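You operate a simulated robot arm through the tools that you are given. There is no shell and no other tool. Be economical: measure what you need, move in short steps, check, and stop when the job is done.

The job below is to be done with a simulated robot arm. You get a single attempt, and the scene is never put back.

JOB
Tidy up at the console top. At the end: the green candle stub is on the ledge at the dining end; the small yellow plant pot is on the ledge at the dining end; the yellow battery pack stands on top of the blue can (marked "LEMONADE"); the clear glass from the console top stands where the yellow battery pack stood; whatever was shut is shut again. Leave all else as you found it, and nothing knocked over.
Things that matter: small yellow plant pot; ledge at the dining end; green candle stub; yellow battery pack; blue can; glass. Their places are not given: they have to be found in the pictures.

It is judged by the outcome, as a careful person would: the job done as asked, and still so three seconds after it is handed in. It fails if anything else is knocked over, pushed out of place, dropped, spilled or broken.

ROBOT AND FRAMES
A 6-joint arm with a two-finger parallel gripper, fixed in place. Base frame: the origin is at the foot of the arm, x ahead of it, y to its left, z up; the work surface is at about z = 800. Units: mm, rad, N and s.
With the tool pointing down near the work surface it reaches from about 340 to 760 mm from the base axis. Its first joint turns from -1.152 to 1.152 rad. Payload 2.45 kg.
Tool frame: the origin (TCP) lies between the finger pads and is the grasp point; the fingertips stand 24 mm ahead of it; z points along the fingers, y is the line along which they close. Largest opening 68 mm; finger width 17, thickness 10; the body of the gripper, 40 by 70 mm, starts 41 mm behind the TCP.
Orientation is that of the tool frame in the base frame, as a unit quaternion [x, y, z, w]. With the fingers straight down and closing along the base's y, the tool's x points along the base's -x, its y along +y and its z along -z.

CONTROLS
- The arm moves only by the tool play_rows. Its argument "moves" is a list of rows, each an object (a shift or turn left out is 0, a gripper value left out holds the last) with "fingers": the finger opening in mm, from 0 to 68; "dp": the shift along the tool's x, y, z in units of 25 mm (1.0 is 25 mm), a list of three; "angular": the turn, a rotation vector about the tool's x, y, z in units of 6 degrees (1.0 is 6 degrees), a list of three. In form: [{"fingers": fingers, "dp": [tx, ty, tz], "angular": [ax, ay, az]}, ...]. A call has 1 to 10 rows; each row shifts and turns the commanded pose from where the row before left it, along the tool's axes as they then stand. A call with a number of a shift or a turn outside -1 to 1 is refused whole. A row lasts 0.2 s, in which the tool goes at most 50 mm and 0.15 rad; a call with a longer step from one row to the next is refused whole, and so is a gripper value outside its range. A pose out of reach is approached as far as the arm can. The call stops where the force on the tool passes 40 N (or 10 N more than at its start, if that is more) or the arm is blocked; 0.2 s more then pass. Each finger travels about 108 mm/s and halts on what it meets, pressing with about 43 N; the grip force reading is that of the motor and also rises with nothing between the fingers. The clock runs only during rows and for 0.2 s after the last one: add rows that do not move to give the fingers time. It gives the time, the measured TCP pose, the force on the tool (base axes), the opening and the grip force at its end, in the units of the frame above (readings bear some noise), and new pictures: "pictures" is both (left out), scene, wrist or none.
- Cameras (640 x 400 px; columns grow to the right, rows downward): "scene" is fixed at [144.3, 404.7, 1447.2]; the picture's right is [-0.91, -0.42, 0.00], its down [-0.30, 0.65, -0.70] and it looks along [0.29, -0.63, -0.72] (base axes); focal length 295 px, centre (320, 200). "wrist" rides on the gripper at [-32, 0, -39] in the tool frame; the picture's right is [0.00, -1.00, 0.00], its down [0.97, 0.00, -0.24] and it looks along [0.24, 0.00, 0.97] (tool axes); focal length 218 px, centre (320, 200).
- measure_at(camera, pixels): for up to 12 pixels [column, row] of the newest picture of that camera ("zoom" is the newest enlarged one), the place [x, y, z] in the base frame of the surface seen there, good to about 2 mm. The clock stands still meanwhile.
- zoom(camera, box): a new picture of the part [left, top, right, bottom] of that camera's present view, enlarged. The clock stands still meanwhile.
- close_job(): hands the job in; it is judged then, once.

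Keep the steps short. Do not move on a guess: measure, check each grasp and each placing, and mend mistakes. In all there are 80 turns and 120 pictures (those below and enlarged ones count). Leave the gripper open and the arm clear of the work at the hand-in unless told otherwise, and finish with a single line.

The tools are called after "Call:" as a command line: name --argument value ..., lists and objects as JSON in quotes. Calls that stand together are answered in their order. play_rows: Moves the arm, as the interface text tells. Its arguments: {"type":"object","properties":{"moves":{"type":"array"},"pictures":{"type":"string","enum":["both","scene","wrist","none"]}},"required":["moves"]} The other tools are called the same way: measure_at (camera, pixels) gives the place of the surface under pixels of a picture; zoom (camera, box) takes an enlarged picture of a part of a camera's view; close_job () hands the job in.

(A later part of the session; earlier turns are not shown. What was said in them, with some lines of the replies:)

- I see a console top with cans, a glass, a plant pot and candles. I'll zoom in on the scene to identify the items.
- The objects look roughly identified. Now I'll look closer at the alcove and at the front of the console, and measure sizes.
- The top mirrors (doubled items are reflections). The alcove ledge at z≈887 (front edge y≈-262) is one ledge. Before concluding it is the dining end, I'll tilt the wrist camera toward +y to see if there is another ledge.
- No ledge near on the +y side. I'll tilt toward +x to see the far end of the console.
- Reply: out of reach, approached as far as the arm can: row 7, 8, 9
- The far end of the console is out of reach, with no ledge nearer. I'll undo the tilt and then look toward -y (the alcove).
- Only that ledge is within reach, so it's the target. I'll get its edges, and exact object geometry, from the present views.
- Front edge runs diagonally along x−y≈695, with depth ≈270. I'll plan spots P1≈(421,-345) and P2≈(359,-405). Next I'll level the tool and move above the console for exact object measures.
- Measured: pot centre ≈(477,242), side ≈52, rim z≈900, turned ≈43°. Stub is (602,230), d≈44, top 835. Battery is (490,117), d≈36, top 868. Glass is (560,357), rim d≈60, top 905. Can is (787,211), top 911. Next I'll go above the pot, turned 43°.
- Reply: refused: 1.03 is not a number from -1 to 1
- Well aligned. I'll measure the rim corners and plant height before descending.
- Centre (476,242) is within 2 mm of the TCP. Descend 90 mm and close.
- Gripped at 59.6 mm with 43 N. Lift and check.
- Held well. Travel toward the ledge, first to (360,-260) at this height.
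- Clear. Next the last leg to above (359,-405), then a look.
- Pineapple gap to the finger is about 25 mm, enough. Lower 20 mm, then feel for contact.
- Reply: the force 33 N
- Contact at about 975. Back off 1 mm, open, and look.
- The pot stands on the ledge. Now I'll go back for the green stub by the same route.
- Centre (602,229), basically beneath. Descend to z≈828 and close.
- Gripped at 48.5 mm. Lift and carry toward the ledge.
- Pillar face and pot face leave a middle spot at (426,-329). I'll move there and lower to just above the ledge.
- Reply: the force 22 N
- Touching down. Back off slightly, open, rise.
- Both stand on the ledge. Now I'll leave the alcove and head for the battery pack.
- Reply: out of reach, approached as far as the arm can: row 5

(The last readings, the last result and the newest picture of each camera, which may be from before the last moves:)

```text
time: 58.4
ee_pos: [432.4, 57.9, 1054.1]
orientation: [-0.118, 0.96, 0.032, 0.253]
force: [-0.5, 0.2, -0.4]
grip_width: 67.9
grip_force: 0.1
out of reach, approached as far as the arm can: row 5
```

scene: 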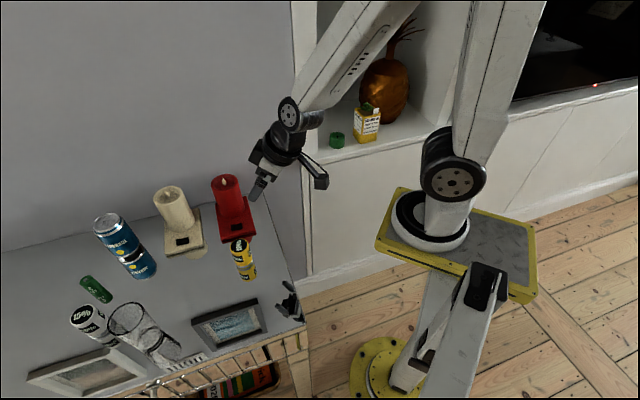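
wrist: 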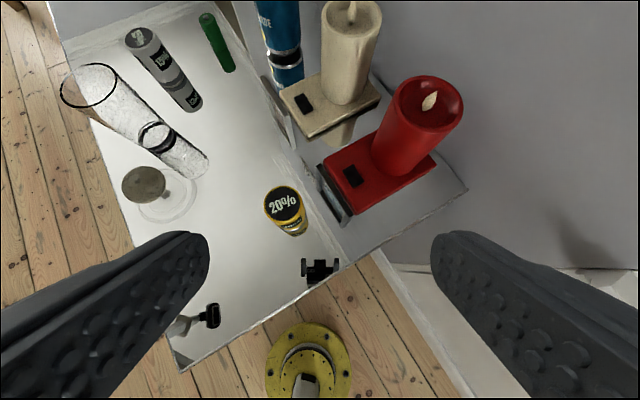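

Call:
measure_at --camera "wrist" --pixels '[[283, 205], [266, 200], [301, 206], [284, 188], [282, 220], [345, 220], [325, 180], [348, 212], [275, 4], [283, 85], [350, 10], [375, 100]]'

Call:
zoom --camera "scene" --box '[80, 200, 280, 325]'

```text
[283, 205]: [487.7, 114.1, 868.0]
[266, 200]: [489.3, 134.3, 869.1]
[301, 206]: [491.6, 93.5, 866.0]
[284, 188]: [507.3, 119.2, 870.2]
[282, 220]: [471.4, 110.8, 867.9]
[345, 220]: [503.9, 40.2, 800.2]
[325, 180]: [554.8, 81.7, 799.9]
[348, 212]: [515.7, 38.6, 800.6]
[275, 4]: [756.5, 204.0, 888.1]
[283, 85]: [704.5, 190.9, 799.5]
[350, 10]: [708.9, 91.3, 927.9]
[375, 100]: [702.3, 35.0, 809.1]
```

```text
3.20 times, centred on (180, 262) of scene
```

zoom: 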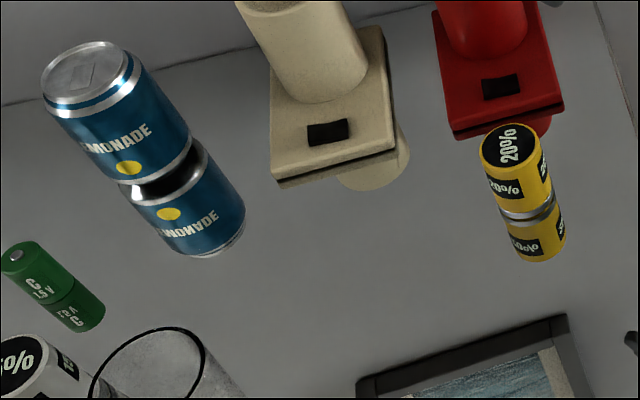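

Call:
measure_at --camera "zoom" --pixels '[[44, 85], [131, 66], [92, 45], [80, 106], [88, 75], [510, 145], [484, 140], [536, 147], [507, 127], [519, 168], [547, 258], [525, 250]]'

```text
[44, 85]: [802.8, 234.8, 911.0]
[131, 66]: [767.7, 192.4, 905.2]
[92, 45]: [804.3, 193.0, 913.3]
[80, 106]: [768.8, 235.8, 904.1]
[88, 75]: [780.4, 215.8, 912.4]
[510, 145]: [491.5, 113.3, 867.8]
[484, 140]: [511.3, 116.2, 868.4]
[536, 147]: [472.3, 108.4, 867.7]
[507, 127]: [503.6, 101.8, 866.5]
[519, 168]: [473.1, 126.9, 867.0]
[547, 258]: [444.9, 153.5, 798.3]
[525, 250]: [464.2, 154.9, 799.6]
```

Battery centre (489.5,114.5), top 868; can top centre ≈(785,214), z 912. I'll hover over the battery with the 29° tilt.

Call:
play_rows --moves '[{"dp": [-0.112, 0.328, 0.926]}, {"dp": [-0.112, 0.328, 0.926]}, {"dp": [-0.112, 0.328, 0.926]}, {"dp": [-0.112, 0.328, 0.926]}, {"dp": [-0.112, 0.328, 0.926]}, {}]' --pictures "wrist"

```text
time: 59.8
ee_pos: [467.2, 77.7, 986.8]
orientation: [-0.121, 0.963, 0.044, 0.238]
force: [0.5, 0.2, -0.7]
grip_width: 67.9
grip_force: 0.1
out of reach, approached as far as the arm can: row 1, 2, 3, 4, 5
```

wrist: 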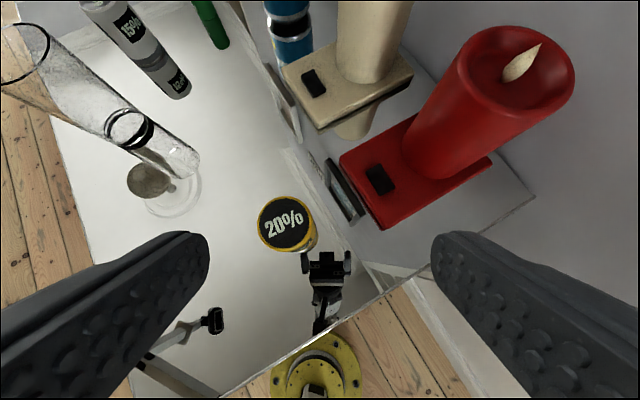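

The tilt is limited this close in. So I'll grasp the battery upright, stand it further out at the stub's old spot (602,229), and regrip it there tilted. Level the tool first.

Call:
play_rows --moves '[{"angular": [0, 1, 0]}, {"angular": [0, 1, 0]}, {"angular": [0, 1, 0]}, {"angular": [0, 1, 0]}, {"angular": [0, 1, 0]}, {}]' --pictures "none"

```text
time: 61.2
ee_pos: [488.1, 123.5, 997.0]
orientation: [-0.136, 0.967, 0.089, 0.194]
force: [0.2, 0.7, 0.7]
grip_width: 67.9
grip_force: 0.1
out of reach, approached as far as the arm can: row 2, 3, 4, 5
```

Call:
play_rows --moves '[{"dp": [0, 0, -1]}, {"dp": [0, 0, -1]}, {"dp": [0, 0, -1]}, {}, {}]' --pictures "scene"

```text
time: 62.4
ee_pos: [470.5, 113.1, 1052.7]
orientation: [-0.139, 0.975, 0.082, 0.152]
force: [-0.3, 0.2, -0.4]
grip_width: 67.9
grip_force: 0.0
out of reach, approached as far as the arm can: row 1
```

scene: 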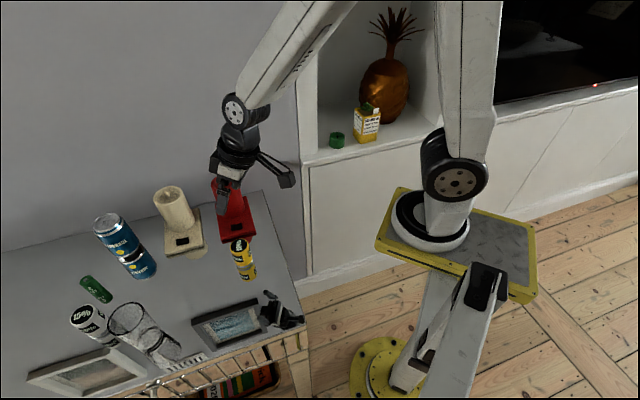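

Now raised; residual tilt is 20° toward az 36°. I'll correct it about the computed tool axis.

Call:
play_rows --moves '[{"angular": [0.285, 0.78, 0]}, {"angular": [0.285, 0.78, 0]}, {"angular": [0.285, 0.78, 0]}, {"angular": [0.285, 0.78, 0]}, {}]' --pictures "wrist"

```text
time: 63.6
ee_pos: [469.0, 112.2, 1053.7]
orientation: [-0.141, 0.99, -0.002, 0.001]
force: [-0.5, -0.4, 1.0]
grip_width: 68.0
grip_force: 0.0
```

wrist: 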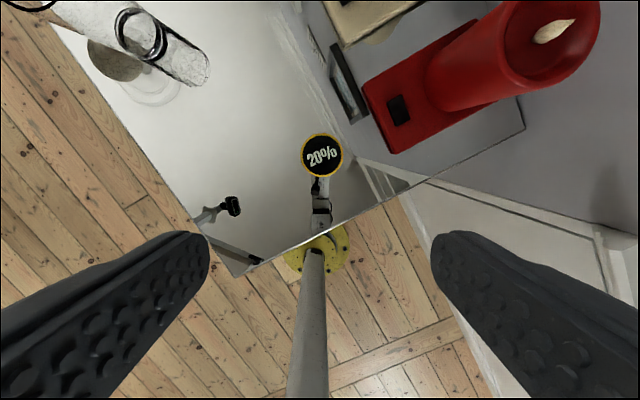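

Vertical again. I'll check the battery centre and the red plate's nearest corner.

Call:
measure_at --camera "wrist" --pixels '[[303, 155], [342, 155], [322, 136], [322, 175], [322, 155], [395, 150], [366, 88], [380, 118]]'

```text
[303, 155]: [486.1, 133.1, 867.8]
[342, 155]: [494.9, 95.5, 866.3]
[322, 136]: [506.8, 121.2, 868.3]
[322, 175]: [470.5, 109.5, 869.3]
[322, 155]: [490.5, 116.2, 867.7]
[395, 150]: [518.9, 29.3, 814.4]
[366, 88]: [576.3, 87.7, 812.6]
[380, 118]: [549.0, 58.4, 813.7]
```

Call:
play_rows --moves '[{"dp": [-0.84, -0.12, 0.5]}, {"dp": [0, 0, 1]}, {"dp": [0, 0, 1]}, {"dp": [0, 0, 1]}, {"dp": [0, 0, 1]}, {"dp": [0, 0, 1]}, {"dp": [0, 0, 1]}, {"dp": [0, 0, 1]}, {}]' --pictures "wrist"

```text
time: 65.6
ee_pos: [489.1, 115.7, 865.3]
orientation: [-0.141, 0.99, 0.0, 0.001]
force: [0.0, -0.1, -0.7]
grip_width: 68.1
grip_force: 0.0
```

wrist: 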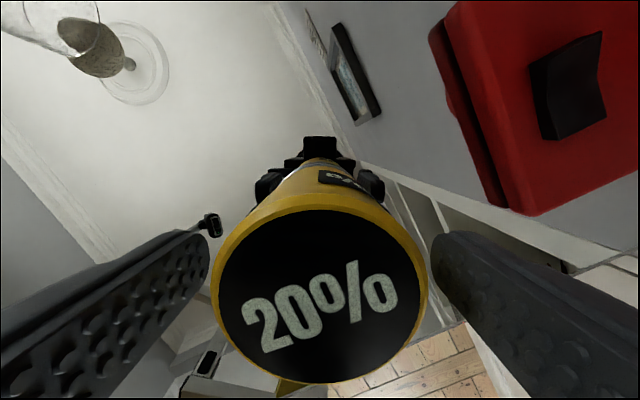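

Centred. Down 23 mm and close.

Call:
play_rows --moves '[{"dp": [0, 0, 0.9]}, {"fingers": 25}, {"fingers": 25}, {"fingers": 25}, {"dp": [0, 0, -0.3]}, {"dp": [0, 0, -0.7]}, {"dp": [0, 0, -1]}, {"dp": [0, 0, -1]}]' --pictures "wrist"

```text
time: 67.4
ee_pos: [489.9, 117.5, 919.5]
orientation: [-0.141, 0.99, 0.0, 0.001]
force: [0.6, -0.4, -1.9]
grip_width: 43.2
grip_force: 42.8
```

wrist: 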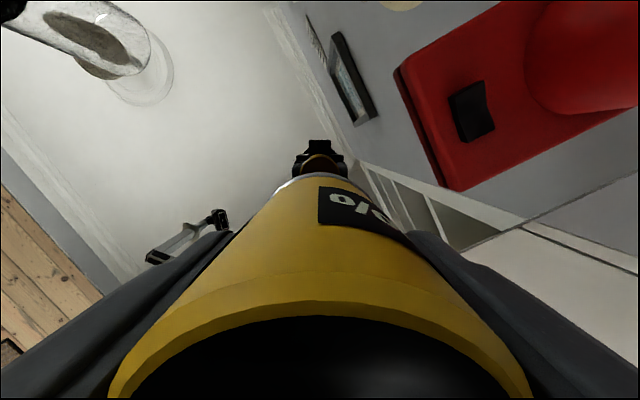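

Holding the battery. Carry it to (645,235), an empty patch, and lower to just above the top.

Call:
play_rows --moves '[{"dp": [-0.908, 0.348, 0]}, {"dp": [-0.908, 0.348, 0]}, {"dp": [-0.908, 0.348, 0]}, {"dp": [-0.908, 0.348, 0]}, {"dp": [-0.908, 0.348, 0]}, {"dp": [-0.908, 0.348, 0]}, {"dp": [-0.908, 0.348, 0]}, {"dp": [-0.908, 0.348, 0]}, {"dp": [0, 0, 1]}, {"dp": [0, 0, 1]}]' --pictures "both"

```text
time: 69.6
ee_pos: [647.0, 233.9, 867.9]
orientation: [-0.141, 0.99, 0.0, 0.001]
force: [0.0, 0.2, -0.8]
grip_width: 43.0
grip_force: 43.0
```

scene: 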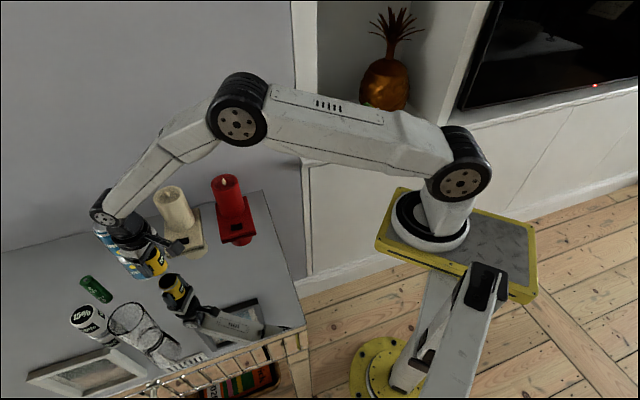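
wrist: 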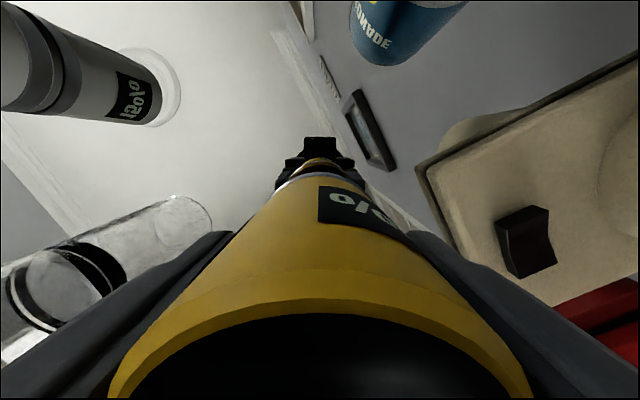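

Call:
play_rows --moves '[{"dp": [0, 0, 0.6]}, {"dp": [0, 0, 0.3]}, {}]' --pictures "none"

Call:
play_rows --moves '[{"dp": [0, 0, 0.05]}, {}]' --pictures "none"

Call:
play_rows --moves '[{"dp": [0, 0, 0.04]}, {}]' --pictures "none"

```text
time: 70.4
ee_pos: [645.1, 233.3, 847.8]
orientation: [-0.141, 0.99, 0.0, 0.0]
force: [0.0, -0.4, -2.1]
grip_width: 43.0
grip_force: 42.7
```

```text
time: 71.0
ee_pos: [645.5, 233.6, 846.6]
orientation: [-0.141, 0.99, 0.0, 0.002]
force: [-0.8, -0.6, -1.3]
grip_width: 43.2
grip_force: 42.8
```

```text
time: 71.6
ee_pos: [644.9, 233.8, 844.6]
orientation: [-0.141, 0.99, 0.001, 0.0]
force: [-0.7, -0.6, -2.0]
grip_width: 43.2
grip_force: 43.4
```

Call:
play_rows --moves '[{"dp": [0, 0, 0.05]}, {}]' --pictures "none"

Call:
play_rows --moves '[{"dp": [0, 0, 0.04]}, {}]' --pictures "none"

```text
time: 72.2
ee_pos: [645.3, 232.3, 843.1]
orientation: [-0.141, 0.99, 0.0, 0.001]
force: [0.5, 0.8, -1.9]
grip_width: 43.2
grip_force: 42.5
```

```text
time: 72.8
ee_pos: [645.6, 232.8, 843.2]
orientation: [-0.142, 0.99, 0.0, 0.0]
force: [-3.1, -1.7, 7.6]
grip_width: 43.3
grip_force: 42.8
```

Touching. Open and rise, then tilt 30° outward.

Call:
play_rows --moves '[{"fingers": 68}, {}, {"dp": [0, 0, -0.6]}, {"dp": [0, 0, -1]}, {"dp": [0, 0, -1]}, {"dp": [0, 0, -1]}, {"dp": [0, 0, -1]}, {}]' --pictures "none"

Call:
play_rows --moves '[{"angular": [0, -1, 0]}, {"angular": [0, -1, 0]}, {"angular": [0, -1, 0]}, {"angular": [0, -1, 0]}, {"angular": [0, -1, 0]}, {}]' --pictures "both"

```text
time: 74.6
ee_pos: [644.0, 233.5, 958.1]
orientation: [-0.141, 0.99, 0.0, 0.001]
force: [0.1, 1.0, 0.2]
grip_width: 67.8
grip_force: 0.1
```

```text
time: 76.0
ee_pos: [644.4, 232.8, 957.2]
orientation: [-0.136, 0.956, 0.037, 0.257]
force: [-1.2, -0.6, 1.0]
grip_width: 67.9
grip_force: 0.0
```

scene: 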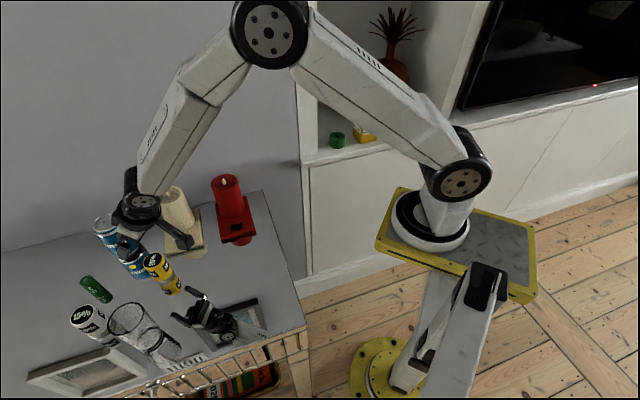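
wrist: 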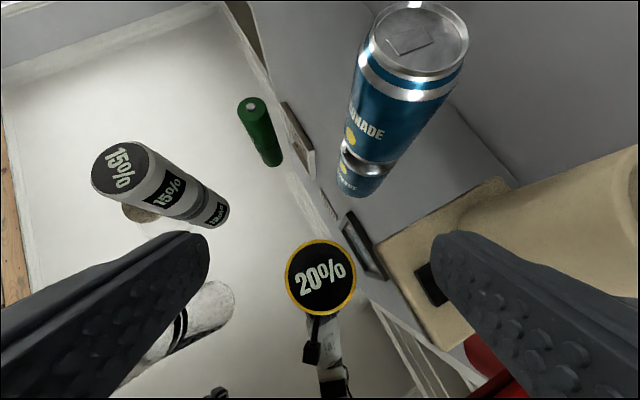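

Call:
measure_at --camera "wrist" --pixels '[[287, 279], [355, 275], [320, 242], [322, 314], [321, 277], [417, 40], [366, 30], [469, 42], [425, 6], [410, 68], [385, 50], [450, 60]]'

Call:
zoom --camera "wrist" --box '[330, 0, 500, 106]'

```text
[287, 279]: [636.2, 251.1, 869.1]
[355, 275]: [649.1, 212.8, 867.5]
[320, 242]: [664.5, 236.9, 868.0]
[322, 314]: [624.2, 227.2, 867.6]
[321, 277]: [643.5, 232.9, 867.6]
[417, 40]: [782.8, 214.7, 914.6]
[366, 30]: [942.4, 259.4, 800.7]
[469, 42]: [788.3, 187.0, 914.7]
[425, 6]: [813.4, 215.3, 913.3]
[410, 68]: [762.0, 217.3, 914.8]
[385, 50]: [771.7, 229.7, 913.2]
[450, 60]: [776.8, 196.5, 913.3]
```

```text
3.76 times, centred on (415, 53) of wrist
```

zoom: 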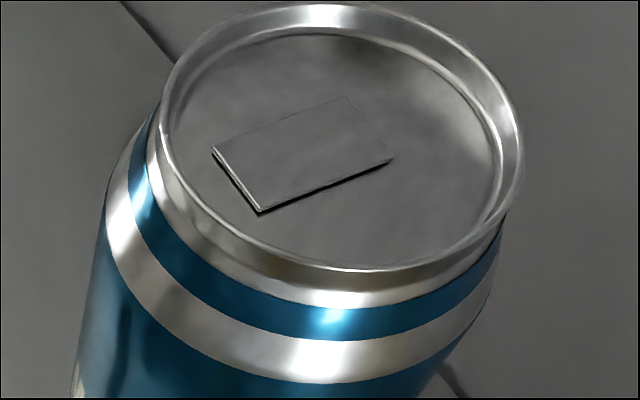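

Call:
measure_at --camera "zoom" --pixels '[[172, 110], [512, 150], [330, 12], [380, 265], [230, 110], [420, 130], [300, 150], [250, 185], [340, 70], [440, 200], [220, 240], [340, 215]]'

```text
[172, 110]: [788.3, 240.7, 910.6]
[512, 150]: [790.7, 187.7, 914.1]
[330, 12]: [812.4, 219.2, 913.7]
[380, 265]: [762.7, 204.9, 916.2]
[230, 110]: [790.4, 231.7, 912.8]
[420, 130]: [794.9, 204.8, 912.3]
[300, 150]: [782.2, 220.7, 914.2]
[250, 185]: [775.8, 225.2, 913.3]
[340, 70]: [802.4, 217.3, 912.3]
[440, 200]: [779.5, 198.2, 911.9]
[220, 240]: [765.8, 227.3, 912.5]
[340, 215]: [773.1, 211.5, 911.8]
```

Can centre ≈(787,213.5), lid ≈912, rim/tab ≈914. Battery centre (644,232) is right beneath. Straight descent to z≈846 with the tilt.

Call:
play_rows --moves '[{"dp": [0.556, 0, 0.96]}, {"dp": [0.556, 0, 0.96]}, {"dp": [0.556, 0, 0.96]}, {}]' --pictures "wrist"

```text
time: 77.0
ee_pos: [643.8, 233.1, 872.5]
orientation: [-0.137, 0.956, 0.036, 0.257]
force: [-0.4, 0.0, -0.3]
grip_width: 68.1
grip_force: 0.1
```

wrist: 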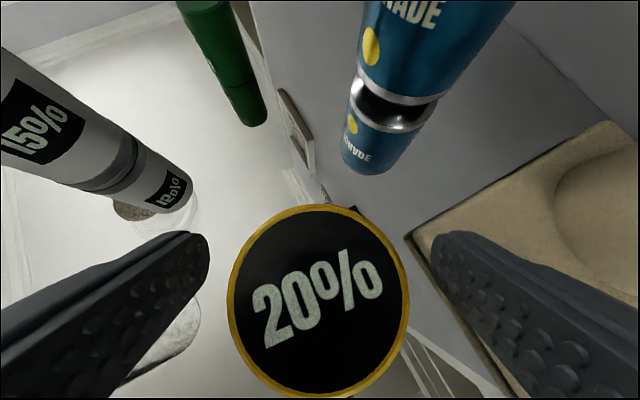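

Call:
play_rows --moves '[{"dp": [0.26, 0, 0.45]}, {"dp": [0.26, 0, 0.45]}, {"fingers": 25}, {"fingers": 25}, {"fingers": 25}]' --pictures "both"

```text
time: 78.2
ee_pos: [644.8, 232.6, 848.1]
orientation: [-0.136, 0.956, 0.037, 0.256]
force: [0.4, -0.2, -0.4]
grip_width: 43.1
grip_force: 43.6
```

scene: 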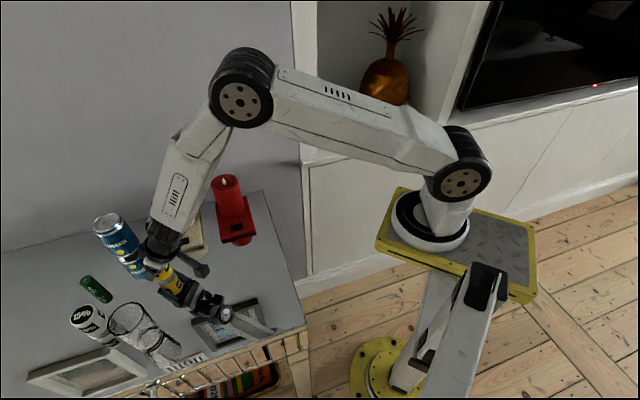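
wrist: 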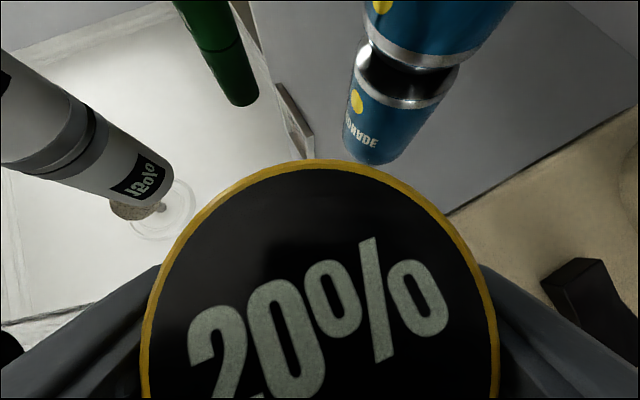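

Gripped. Raise straight up 152 mm, then move across toward the can.

Call:
play_rows --moves '[{"dp": [-0.25, 0, -0.43]}, {"dp": [-0.508, 0, -0.877]}, {"dp": [-0.508, 0, -0.877]}, {"dp": [-0.508, 0, -0.877]}, {"dp": [-0.508, 0, -0.877]}, {"dp": [-0.508, 0, -0.877]}, {"dp": [-0.258, 0, -0.447]}, {}]' --pictures "none"

Call:
play_rows --moves '[{"dp": [-0.91, -0.464, 0.528]}, {"dp": [-0.91, -0.464, 0.528]}, {"dp": [-0.91, -0.464, 0.528]}, {"dp": [-0.91, -0.464, 0.528]}, {"dp": [-0.91, -0.464, 0.528]}, {}]' --pictures "both"

```text
time: 80.0
ee_pos: [645.2, 233.0, 1000.0]
orientation: [-0.137, 0.956, 0.036, 0.257]
force: [0.5, -0.6, -1.3]
grip_width: 42.9
grip_force: 42.6
```

```text
time: 81.4
ee_pos: [788.6, 213.1, 999.8]
orientation: [-0.136, 0.956, 0.037, 0.256]
force: [0.1, 0.6, -1.5]
grip_width: 43.0
grip_force: 42.5
```

scene: 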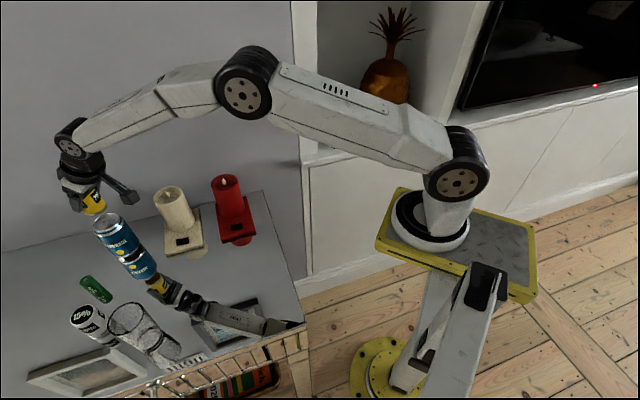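
wrist: 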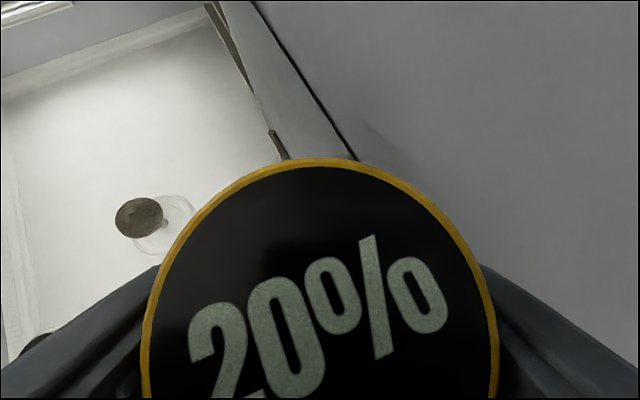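

Reached. I'll zoom in to check the battery over the can.

Call:
zoom --camera "scene" --box '[50, 150, 170, 260]'

```text
3.64 times, centred on (110, 205) of scene
```

zoom: 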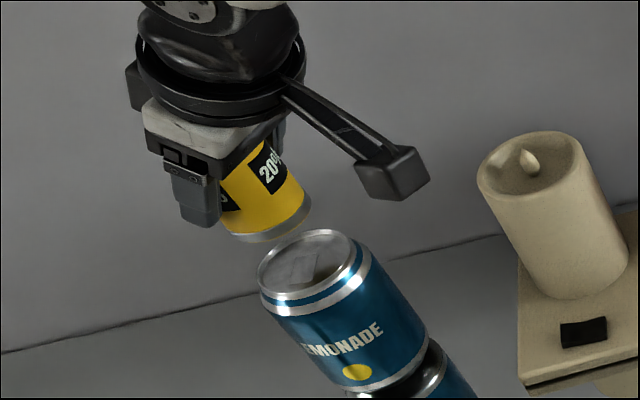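

Well lined up. Lower to about 966 and then feel down.

Call:
play_rows --moves '[{"dp": [0.35, 0, 0.605]}, {"dp": [0.33, 0, 0.57]}, {}]' --pictures "none"

Call:
play_rows --moves '[{"dp": [0.03, 0, 0.052]}, {}]' --pictures "none"

Call:
play_rows --moves '[{"dp": [0.02, 0, 0.035]}, {}]' --pictures "scene"

```text
time: 82.2
ee_pos: [788.8, 213.6, 965.9]
orientation: [-0.136, 0.956, 0.035, 0.257]
force: [-1.0, -0.1, -2.0]
grip_width: 42.9
grip_force: 43.3
```

```text
time: 82.8
ee_pos: [787.4, 213.5, 963.7]
orientation: [-0.135, 0.956, 0.037, 0.258]
force: [0.6, 0.9, -1.2]
grip_width: 43.0
grip_force: 43.1
```

```text
time: 83.4
ee_pos: [786.9, 214.8, 962.9]
orientation: [-0.136, 0.956, 0.036, 0.256]
force: [-0.1, -0.7, -2.1]
grip_width: 42.7
grip_force: 43.0
```

scene: 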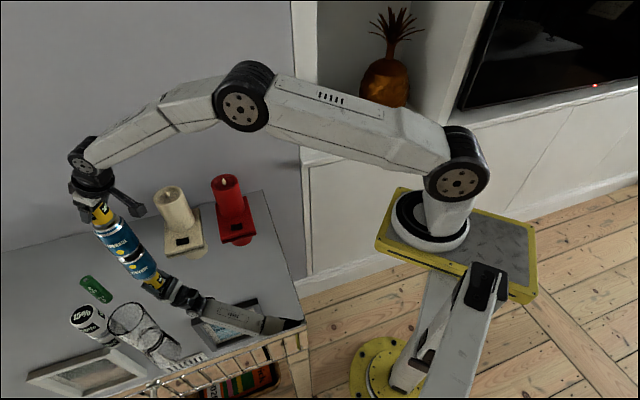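

Call:
play_rows --moves '[{"dp": [0.02, 0, 0.035]}, {}]' --pictures "none"

Call:
play_rows --moves '[{"dp": [0.02, 0, 0.035]}, {}]' --pictures "none"

Call:
zoom --camera "scene" --box '[50, 150, 170, 260]'

```text
time: 84.0
ee_pos: [787.6, 214.2, 962.3]
orientation: [-0.135, 0.956, 0.037, 0.257]
force: [-0.4, 0.6, -1.4]
grip_width: 43.2
grip_force: 43.0
```

```text
time: 84.6
ee_pos: [787.1, 214.3, 961.5]
orientation: [-0.136, 0.956, 0.037, 0.258]
force: [-0.4, 0.1, 0.0]
grip_width: 43.0
grip_force: 43.5
```

```text
3.64 times, centred on (110, 205) of scene
```

zoom: 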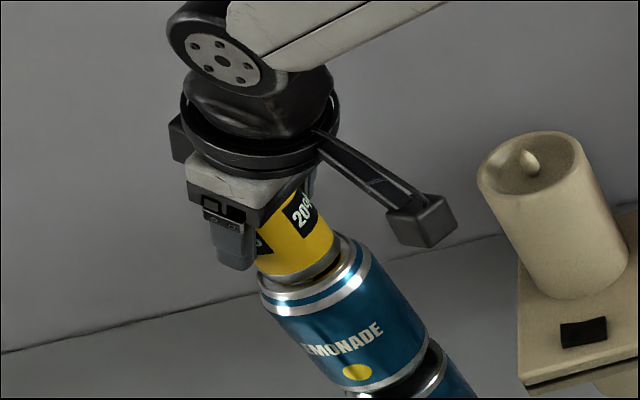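

Call:
play_rows --moves '[{"dp": [0.016, 0, 0.028]}, {}]' --pictures "none"

```text
time: 85.2
ee_pos: [788.1, 213.0, 961.6]
orientation: [-0.136, 0.956, 0.037, 0.258]
force: [0.2, -0.3, 4.3]
grip_width: 43.1
grip_force: 42.9
```

Contact. Open, wait, and look before withdrawing.

Call:
play_rows --moves '[{"fingers": 55}, {"fingers": 68}, {}, {}]' --pictures "wrist"

Call:
play_rows --moves '[{"dp": [0, 0, -0.4]}, {"dp": [0, 0, -0.8]}, {"dp": [0, 0, -1]}, {"dp": [0, 0, -1]}, {"dp": [0, 0, -1]}, {}]' --pictures "both"

```text
time: 86.2
ee_pos: [787.6, 213.8, 961.3]
orientation: [-0.136, 0.956, 0.037, 0.257]
force: [0.4, 0.2, 0.4]
grip_width: 67.9
grip_force: 0.0
```

wrist: 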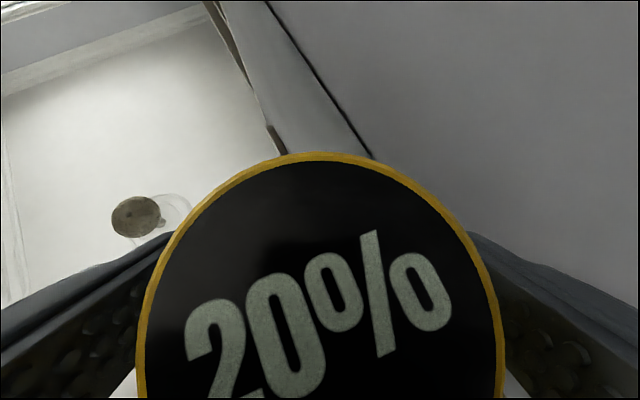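

```text
time: 87.6
ee_pos: [734.7, 199.0, 1051.5]
orientation: [-0.136, 0.956, 0.036, 0.256]
force: [0.4, 0.0, 0.1]
grip_width: 67.9
grip_force: 0.0
```

scene: 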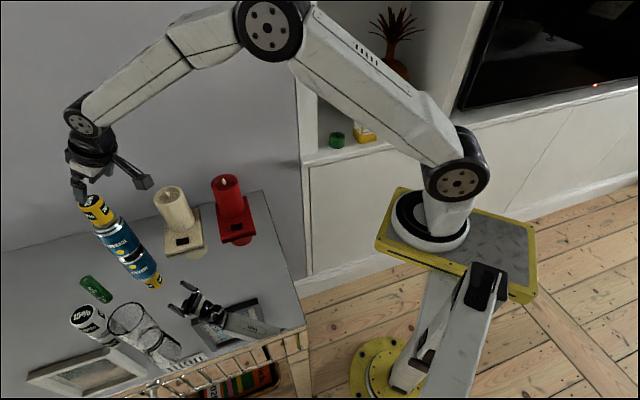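
wrist: 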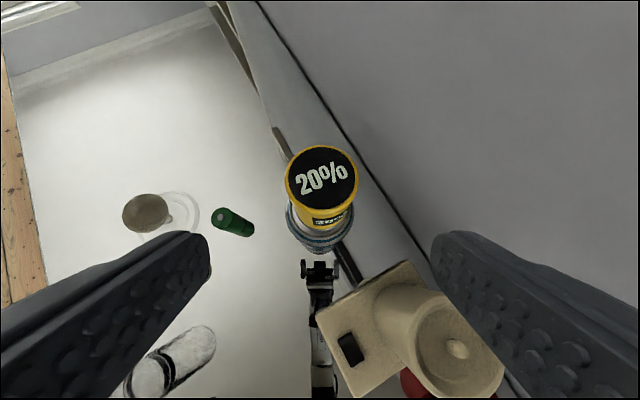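

The battery stands on the can. Now move toward the glass and level the tool.

Call:
play_rows --moves '[{"dp": [0.476, 0.889, -0.276]}, {"dp": [0.476, 0.889, -0.276]}, {"dp": [0.476, 0.889, -0.276]}, {"dp": [0.476, 0.889, -0.276]}, {"dp": [0.476, 0.889, -0.276]}, {"dp": [0.476, 0.889, -0.276]}, {"dp": [0.476, 0.889, -0.276]}, {"dp": [0.476, 0.889, -0.276]}, {"dp": [0.476, 0.889, -0.276]}]' --pictures "none"

Call:
play_rows --moves '[{"angular": [0, 1, 0]}, {"angular": [0, 1, 0]}, {"angular": [0, 1, 0]}, {"angular": [0, 1, 0]}, {"angular": [0, 1, 0]}, {}]' --pictures "both"

```text
time: 89.6
ee_pos: [561.9, 357.3, 1051.5]
orientation: [-0.136, 0.956, 0.037, 0.257]
force: [-0.4, 0.8, -0.2]
grip_width: 68.3
grip_force: 0.1
```

```text
time: 91.0
ee_pos: [562.8, 356.3, 1051.8]
orientation: [-0.142, 0.99, -0.001, 0.0]
force: [-0.3, -0.2, -0.1]
grip_width: 67.9
grip_force: 0.1
```

scene: 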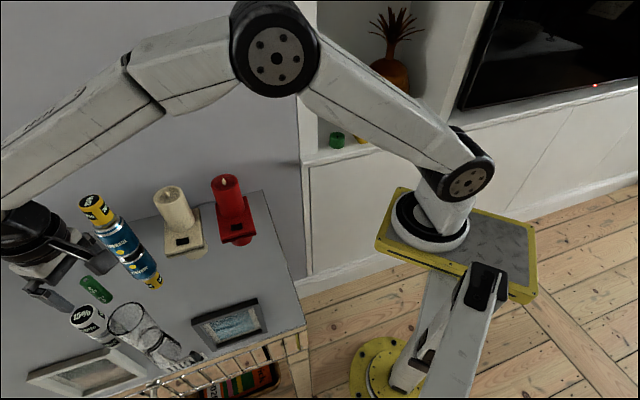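
wrist: 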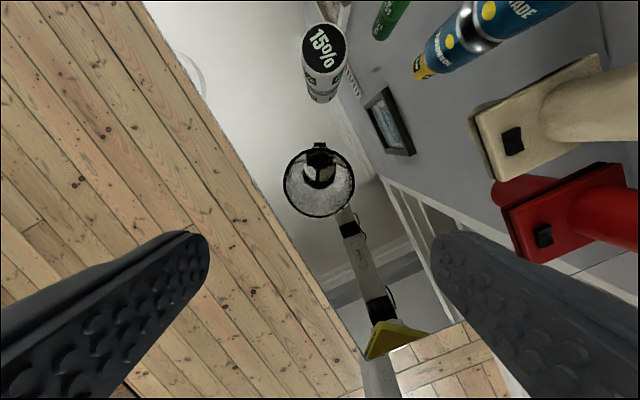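

Call:
zoom --camera "wrist" --box '[265, 130, 375, 230]'

```text
4.00 times, centred on (320, 180) of wrist
```

zoom: 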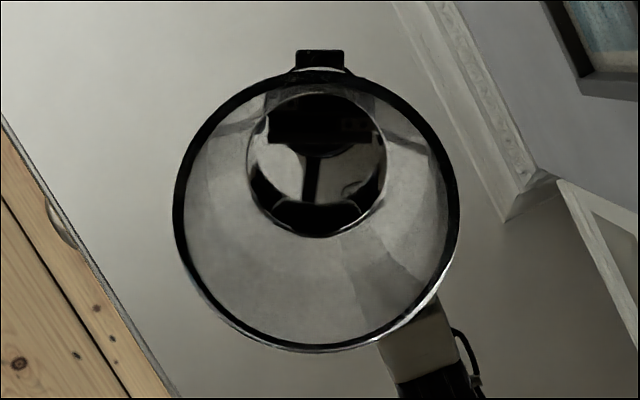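

Call:
measure_at --camera "zoom" --pixels '[[179, 205], [455, 205], [315, 76], [316, 346], [225, 110], [408, 110], [222, 308], [408, 308], [315, 165], [250, 170], [384, 165]]'

```text
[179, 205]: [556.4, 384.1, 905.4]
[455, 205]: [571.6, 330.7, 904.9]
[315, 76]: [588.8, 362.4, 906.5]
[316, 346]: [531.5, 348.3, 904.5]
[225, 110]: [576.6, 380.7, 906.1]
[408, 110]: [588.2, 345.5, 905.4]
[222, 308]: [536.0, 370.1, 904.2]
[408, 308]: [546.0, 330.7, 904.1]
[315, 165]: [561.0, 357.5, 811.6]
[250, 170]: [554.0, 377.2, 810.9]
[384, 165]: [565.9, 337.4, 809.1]
```

Rim centre (561.7,356.7), outer d≈60; the TCP is within 1 mm. Descend to just above the rim and check.

Call:
play_rows --moves '[{"dp": [0.03, 0.03, 1]}, {"dp": [0, 0, 1]}, {"dp": [0, 0, 1]}, {"dp": [0, 0, 1]}, {"dp": [0, 0, 0.4]}, {}]' --pictures "wrist"

```text
time: 92.4
ee_pos: [561.9, 358.3, 941.8]
orientation: [-0.14, 0.99, 0.0, 0.0]
force: [0.0, -0.2, -0.4]
grip_width: 68.0
grip_force: 0.1
```

wrist: 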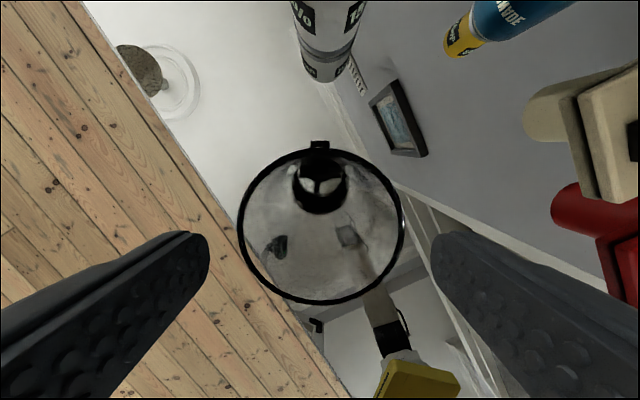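

Rim spans columns 238–403, centred on 320. Descend 57 mm and close gently.

Call:
play_rows --moves '[{"dp": [0, 0, 0.6]}, {"dp": [0, 0, 0.6]}, {"dp": [0, 0, 0.6]}, {"dp": [0, 0, 0.48]}, {}, {"fingers": 55}, {"fingers": 55}, {"fingers": 50}, {"fingers": 50}]' --pictures "wrist"

```text
time: 94.4
ee_pos: [560.7, 356.4, 885.0]
orientation: [-0.14, 0.99, 0.0, 0.0]
force: [-0.3, 0.3, 0.5]
grip_width: 59.7
grip_force: 42.9
```

wrist: 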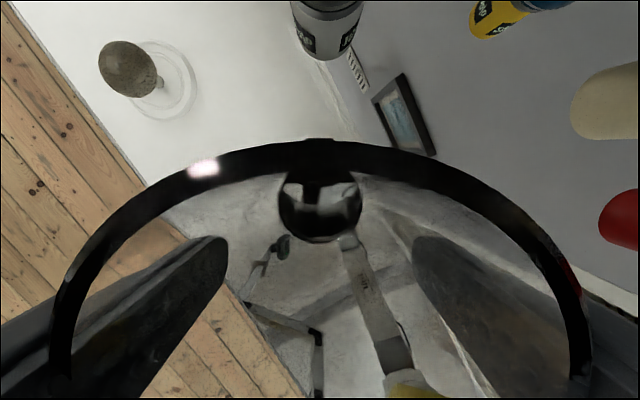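

Gripped at the rim (59.7 mm). Lift slowly and check.

Call:
play_rows --moves '[{"dp": [0, 0, -0.2]}, {"dp": [0, 0, -0.6]}, {"dp": [0, 0, -0.8]}, {"dp": [0, 0, -0.8]}, {"dp": [0, 0, -0.8]}, {"dp": [0, 0, -0.6]}, {}]' --pictures "both"

```text
time: 96.0
ee_pos: [562.6, 357.2, 980.7]
orientation: [-0.141, 0.99, 0.0, 0.0]
force: [0.1, 0.4, -2.3]
grip_width: 60.1
grip_force: 43.0
```

scene: 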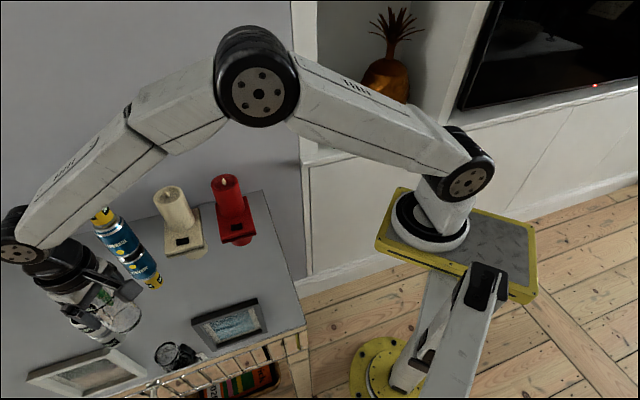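
wrist: 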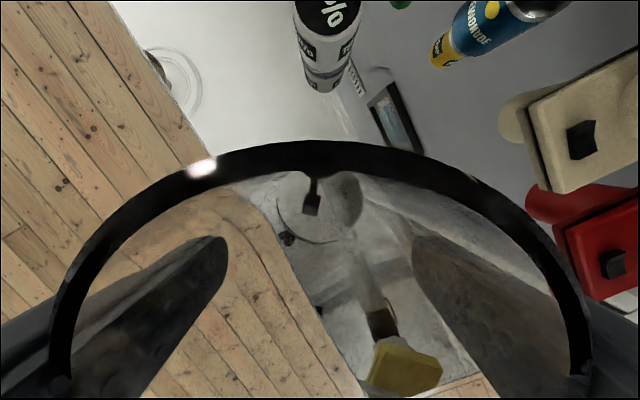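

Held. Carry to the battery's old place (490,115).

Call:
play_rows --moves '[{"dp": [0.546, -0.848, 0]}, {"dp": [0.546, -0.848, 0]}, {"dp": [0.546, -0.848, 0]}, {"dp": [0.546, -0.848, 0]}, {"dp": [0.546, -0.848, 0]}, {"dp": [0.546, -0.848, 0]}, {"dp": [0.546, -0.848, 0]}, {"dp": [0.546, -0.848, 0]}, {"dp": [0.546, -0.848, 0]}, {"dp": [0.546, -0.848, 0]}]' --pictures "none"

Call:
play_rows --moves '[{"dp": [0, 0, 0.8]}, {"dp": [0, 0, 0.8]}, {"dp": [0, 0, 0.8]}, {"dp": [0, 0, 0.6]}, {"dp": [0, 0, 0.4]}, {}]' --pictures "both"

```text
time: 98.2
ee_pos: [489.5, 114.7, 977.9]
orientation: [-0.14, 0.99, 0.0, 0.001]
force: [-0.3, -0.7, -2.5]
grip_width: 59.6
grip_force: 43.1
```

```text
time: 99.6
ee_pos: [489.2, 116.2, 893.8]
orientation: [-0.141, 0.99, 0.0, 0.001]
force: [-0.7, -0.1, -2.6]
grip_width: 58.3
grip_force: 42.8
```

scene: 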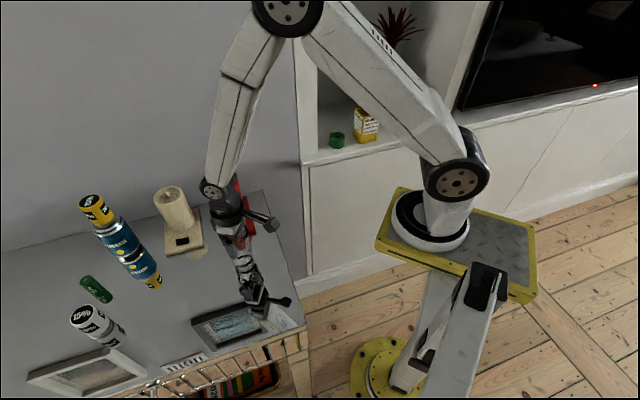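
wrist: 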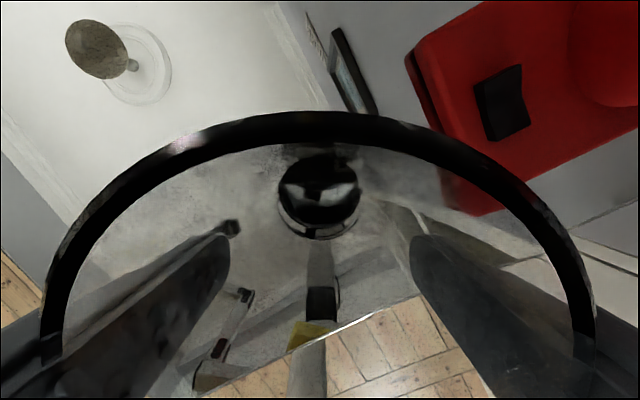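

The rim looks shifted in view (row 112 instead of 140). I'll measure the glass's tilt before lowering.

Call:
measure_at --camera "wrist" --pixels '[[320, 117], [180, 145], [450, 145], [55, 300], [585, 300], [318, 185], [285, 200], [350, 200]]'

Call:
zoom --camera "scene" --box '[190, 180, 310, 320]'

```text
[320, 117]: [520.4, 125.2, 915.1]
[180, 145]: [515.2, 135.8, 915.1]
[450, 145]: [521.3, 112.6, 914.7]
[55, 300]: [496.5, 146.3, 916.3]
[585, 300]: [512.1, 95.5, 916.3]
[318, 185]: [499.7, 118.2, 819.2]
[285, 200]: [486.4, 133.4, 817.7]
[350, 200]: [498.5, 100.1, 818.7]
```

```text
2.86 times, centred on (250, 250) of scene
```

zoom: 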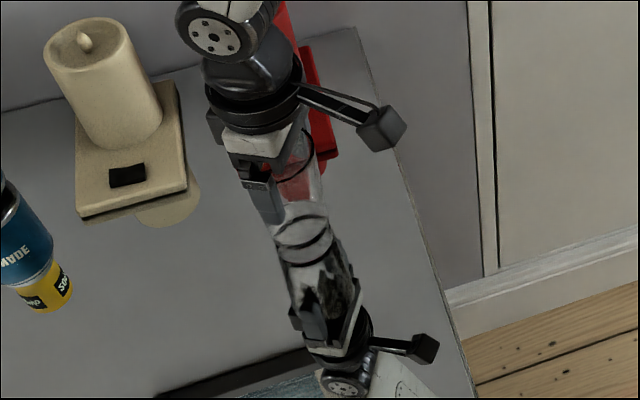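

The glass is level, shifted about 3 mm outward in the grip, with base ≈808. I'll compensate by 3 mm and lower softly.

Call:
play_rows --moves '[{"dp": [0.13, 0, 0.12]}, {"dp": [0, 0, 0.12]}, {}]' --pictures "none"

Call:
play_rows --moves '[{"dp": [0, 0, 0.06]}, {}]' --pictures "wrist"

```text
time: 100.4
ee_pos: [487.2, 114.1, 888.4]
orientation: [-0.14, 0.99, 0.0, 0.001]
force: [0.5, -0.7, -2.4]
grip_width: 58.2
grip_force: 43.4
```

```text
time: 101.0
ee_pos: [486.2, 114.9, 886.8]
orientation: [-0.14, 0.99, 0.0, 0.0]
force: [-0.3, 0.3, -2.5]
grip_width: 57.9
grip_force: 42.9
```

wrist: 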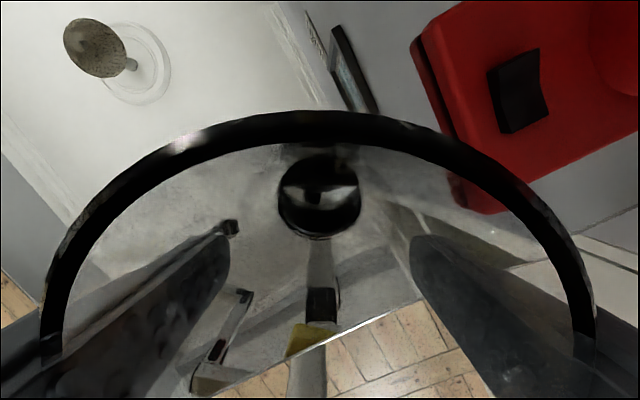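

Call:
play_rows --moves '[{"dp": [0, 0, 0.06]}, {}]' --pictures "none"

Call:
play_rows --moves '[{"dp": [0, 0, 0.04]}, {}]' --pictures "none"

```text
time: 101.6
ee_pos: [485.5, 115.2, 884.7]
orientation: [-0.141, 0.99, 0.0, 0.001]
force: [0.0, 0.0, -2.4]
grip_width: 57.9
grip_force: 42.9
```

```text
time: 102.2
ee_pos: [487.1, 114.6, 884.6]
orientation: [-0.141, 0.99, 0.0, 0.001]
force: [-2.6, -2.1, 13.0]
grip_width: 58.1
grip_force: 43.2
```

Touching down. Ease off, open, and check before rising.

Call:
play_rows --moves '[{"dp": [0, 0, -0.02]}, {"fingers": 62}, {"fingers": 68}, {}, {}]' --pictures "wrist"

Call:
measure_at --camera "wrist" --pixels '[[320, 117], [180, 145], [450, 145], [318, 185]]'

```text
time: 103.4
ee_pos: [486.3, 113.2, 883.3]
orientation: [-0.141, 0.99, 0.0, 0.001]
force: [0.1, 0.3, 0.4]
grip_width: 68.0
grip_force: 0.1
```

wrist: 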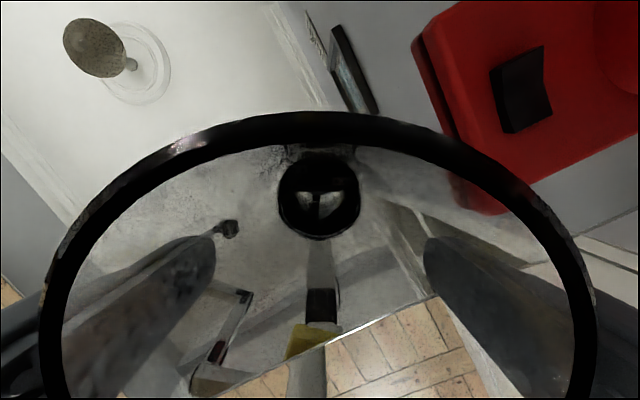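

```text
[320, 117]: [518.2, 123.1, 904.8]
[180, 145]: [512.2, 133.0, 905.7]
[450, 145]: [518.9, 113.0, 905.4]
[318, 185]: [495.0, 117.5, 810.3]
```

Glass is standing (rim z 905, floor 810). Rise straight up and check everything.

Call:
play_rows --moves '[{"dp": [0, 0, -0.3]}, {"dp": [0, 0, -0.6]}, {"dp": [0, 0, -0.8]}, {"dp": [0, 0, -1]}, {"dp": [0, 0, -1]}, {"dp": [0, 0, -1]}, {"dp": [0, 0, -1]}, {"dp": [0, 0, -1]}]' --pictures "both"

```text
time: 105.2
ee_pos: [487.6, 115.4, 1053.4]
orientation: [-0.141, 0.99, 0.0, 0.0]
force: [-0.3, -0.2, 0.1]
grip_width: 67.8
grip_force: 0.1
```

scene: 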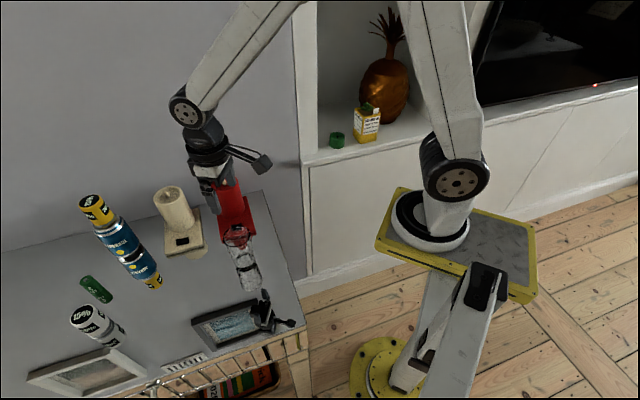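
wrist: 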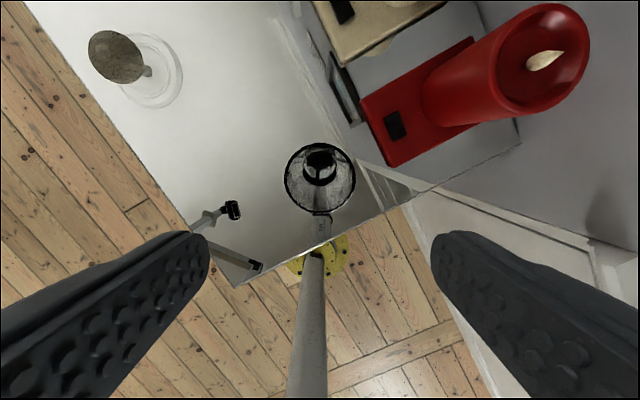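

Call:
measure_at --camera "wrist" --pixels '[[286, 180], [355, 180], [320, 145], [320, 214]]'

Call:
play_rows --moves '[{"dp": [0.8, 0, -1]}, {"dp": [0.8, 0, -1]}, {"dp": [0, 0, -1]}, {}]' --pictures "none"

Call:
zoom --camera "scene" --box '[20, 160, 320, 390]'

Call:
zoom --camera "scene" --box '[280, 60, 440, 180]'

```text
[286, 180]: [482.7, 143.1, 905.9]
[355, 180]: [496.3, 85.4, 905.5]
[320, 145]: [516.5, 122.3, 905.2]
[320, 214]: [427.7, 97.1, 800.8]
```

```text
time: 106.2
ee_pos: [448.5, 103.2, 1129.5]
orientation: [-0.141, 0.99, 0.0, 0.002]
force: [-0.2, -0.3, 0.1]
grip_width: 67.7
grip_force: 0.1
```

```text
1.74 times, centred on (170, 275) of scene
```

zoom: 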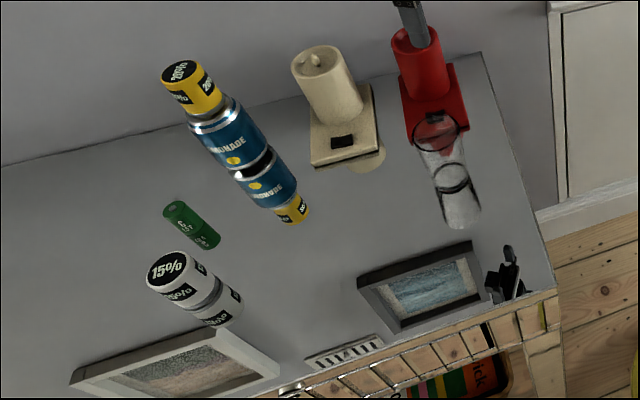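

```text
3.33 times, centred on (360, 120) of scene
```

zoom: 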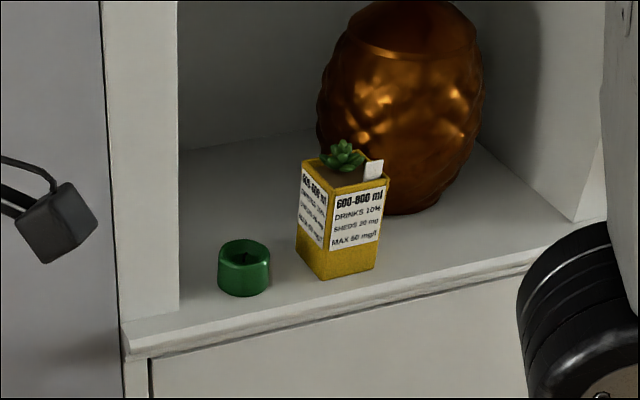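

The glass centre is at (489.5,114), where the battery stood. The battery is upright on the can, the pot and stub are on the ledge, and nothing was opened. The gripper is open and clear, so I'm handing in.

Call:
close_job

```text
The job is handed in.
```

The job is handed in: the stub and pot are on the alcove ledge (the only ledge in reach, taken as the dining end), the battery pack is on the blue can, and the glass stands where the battery pack was.
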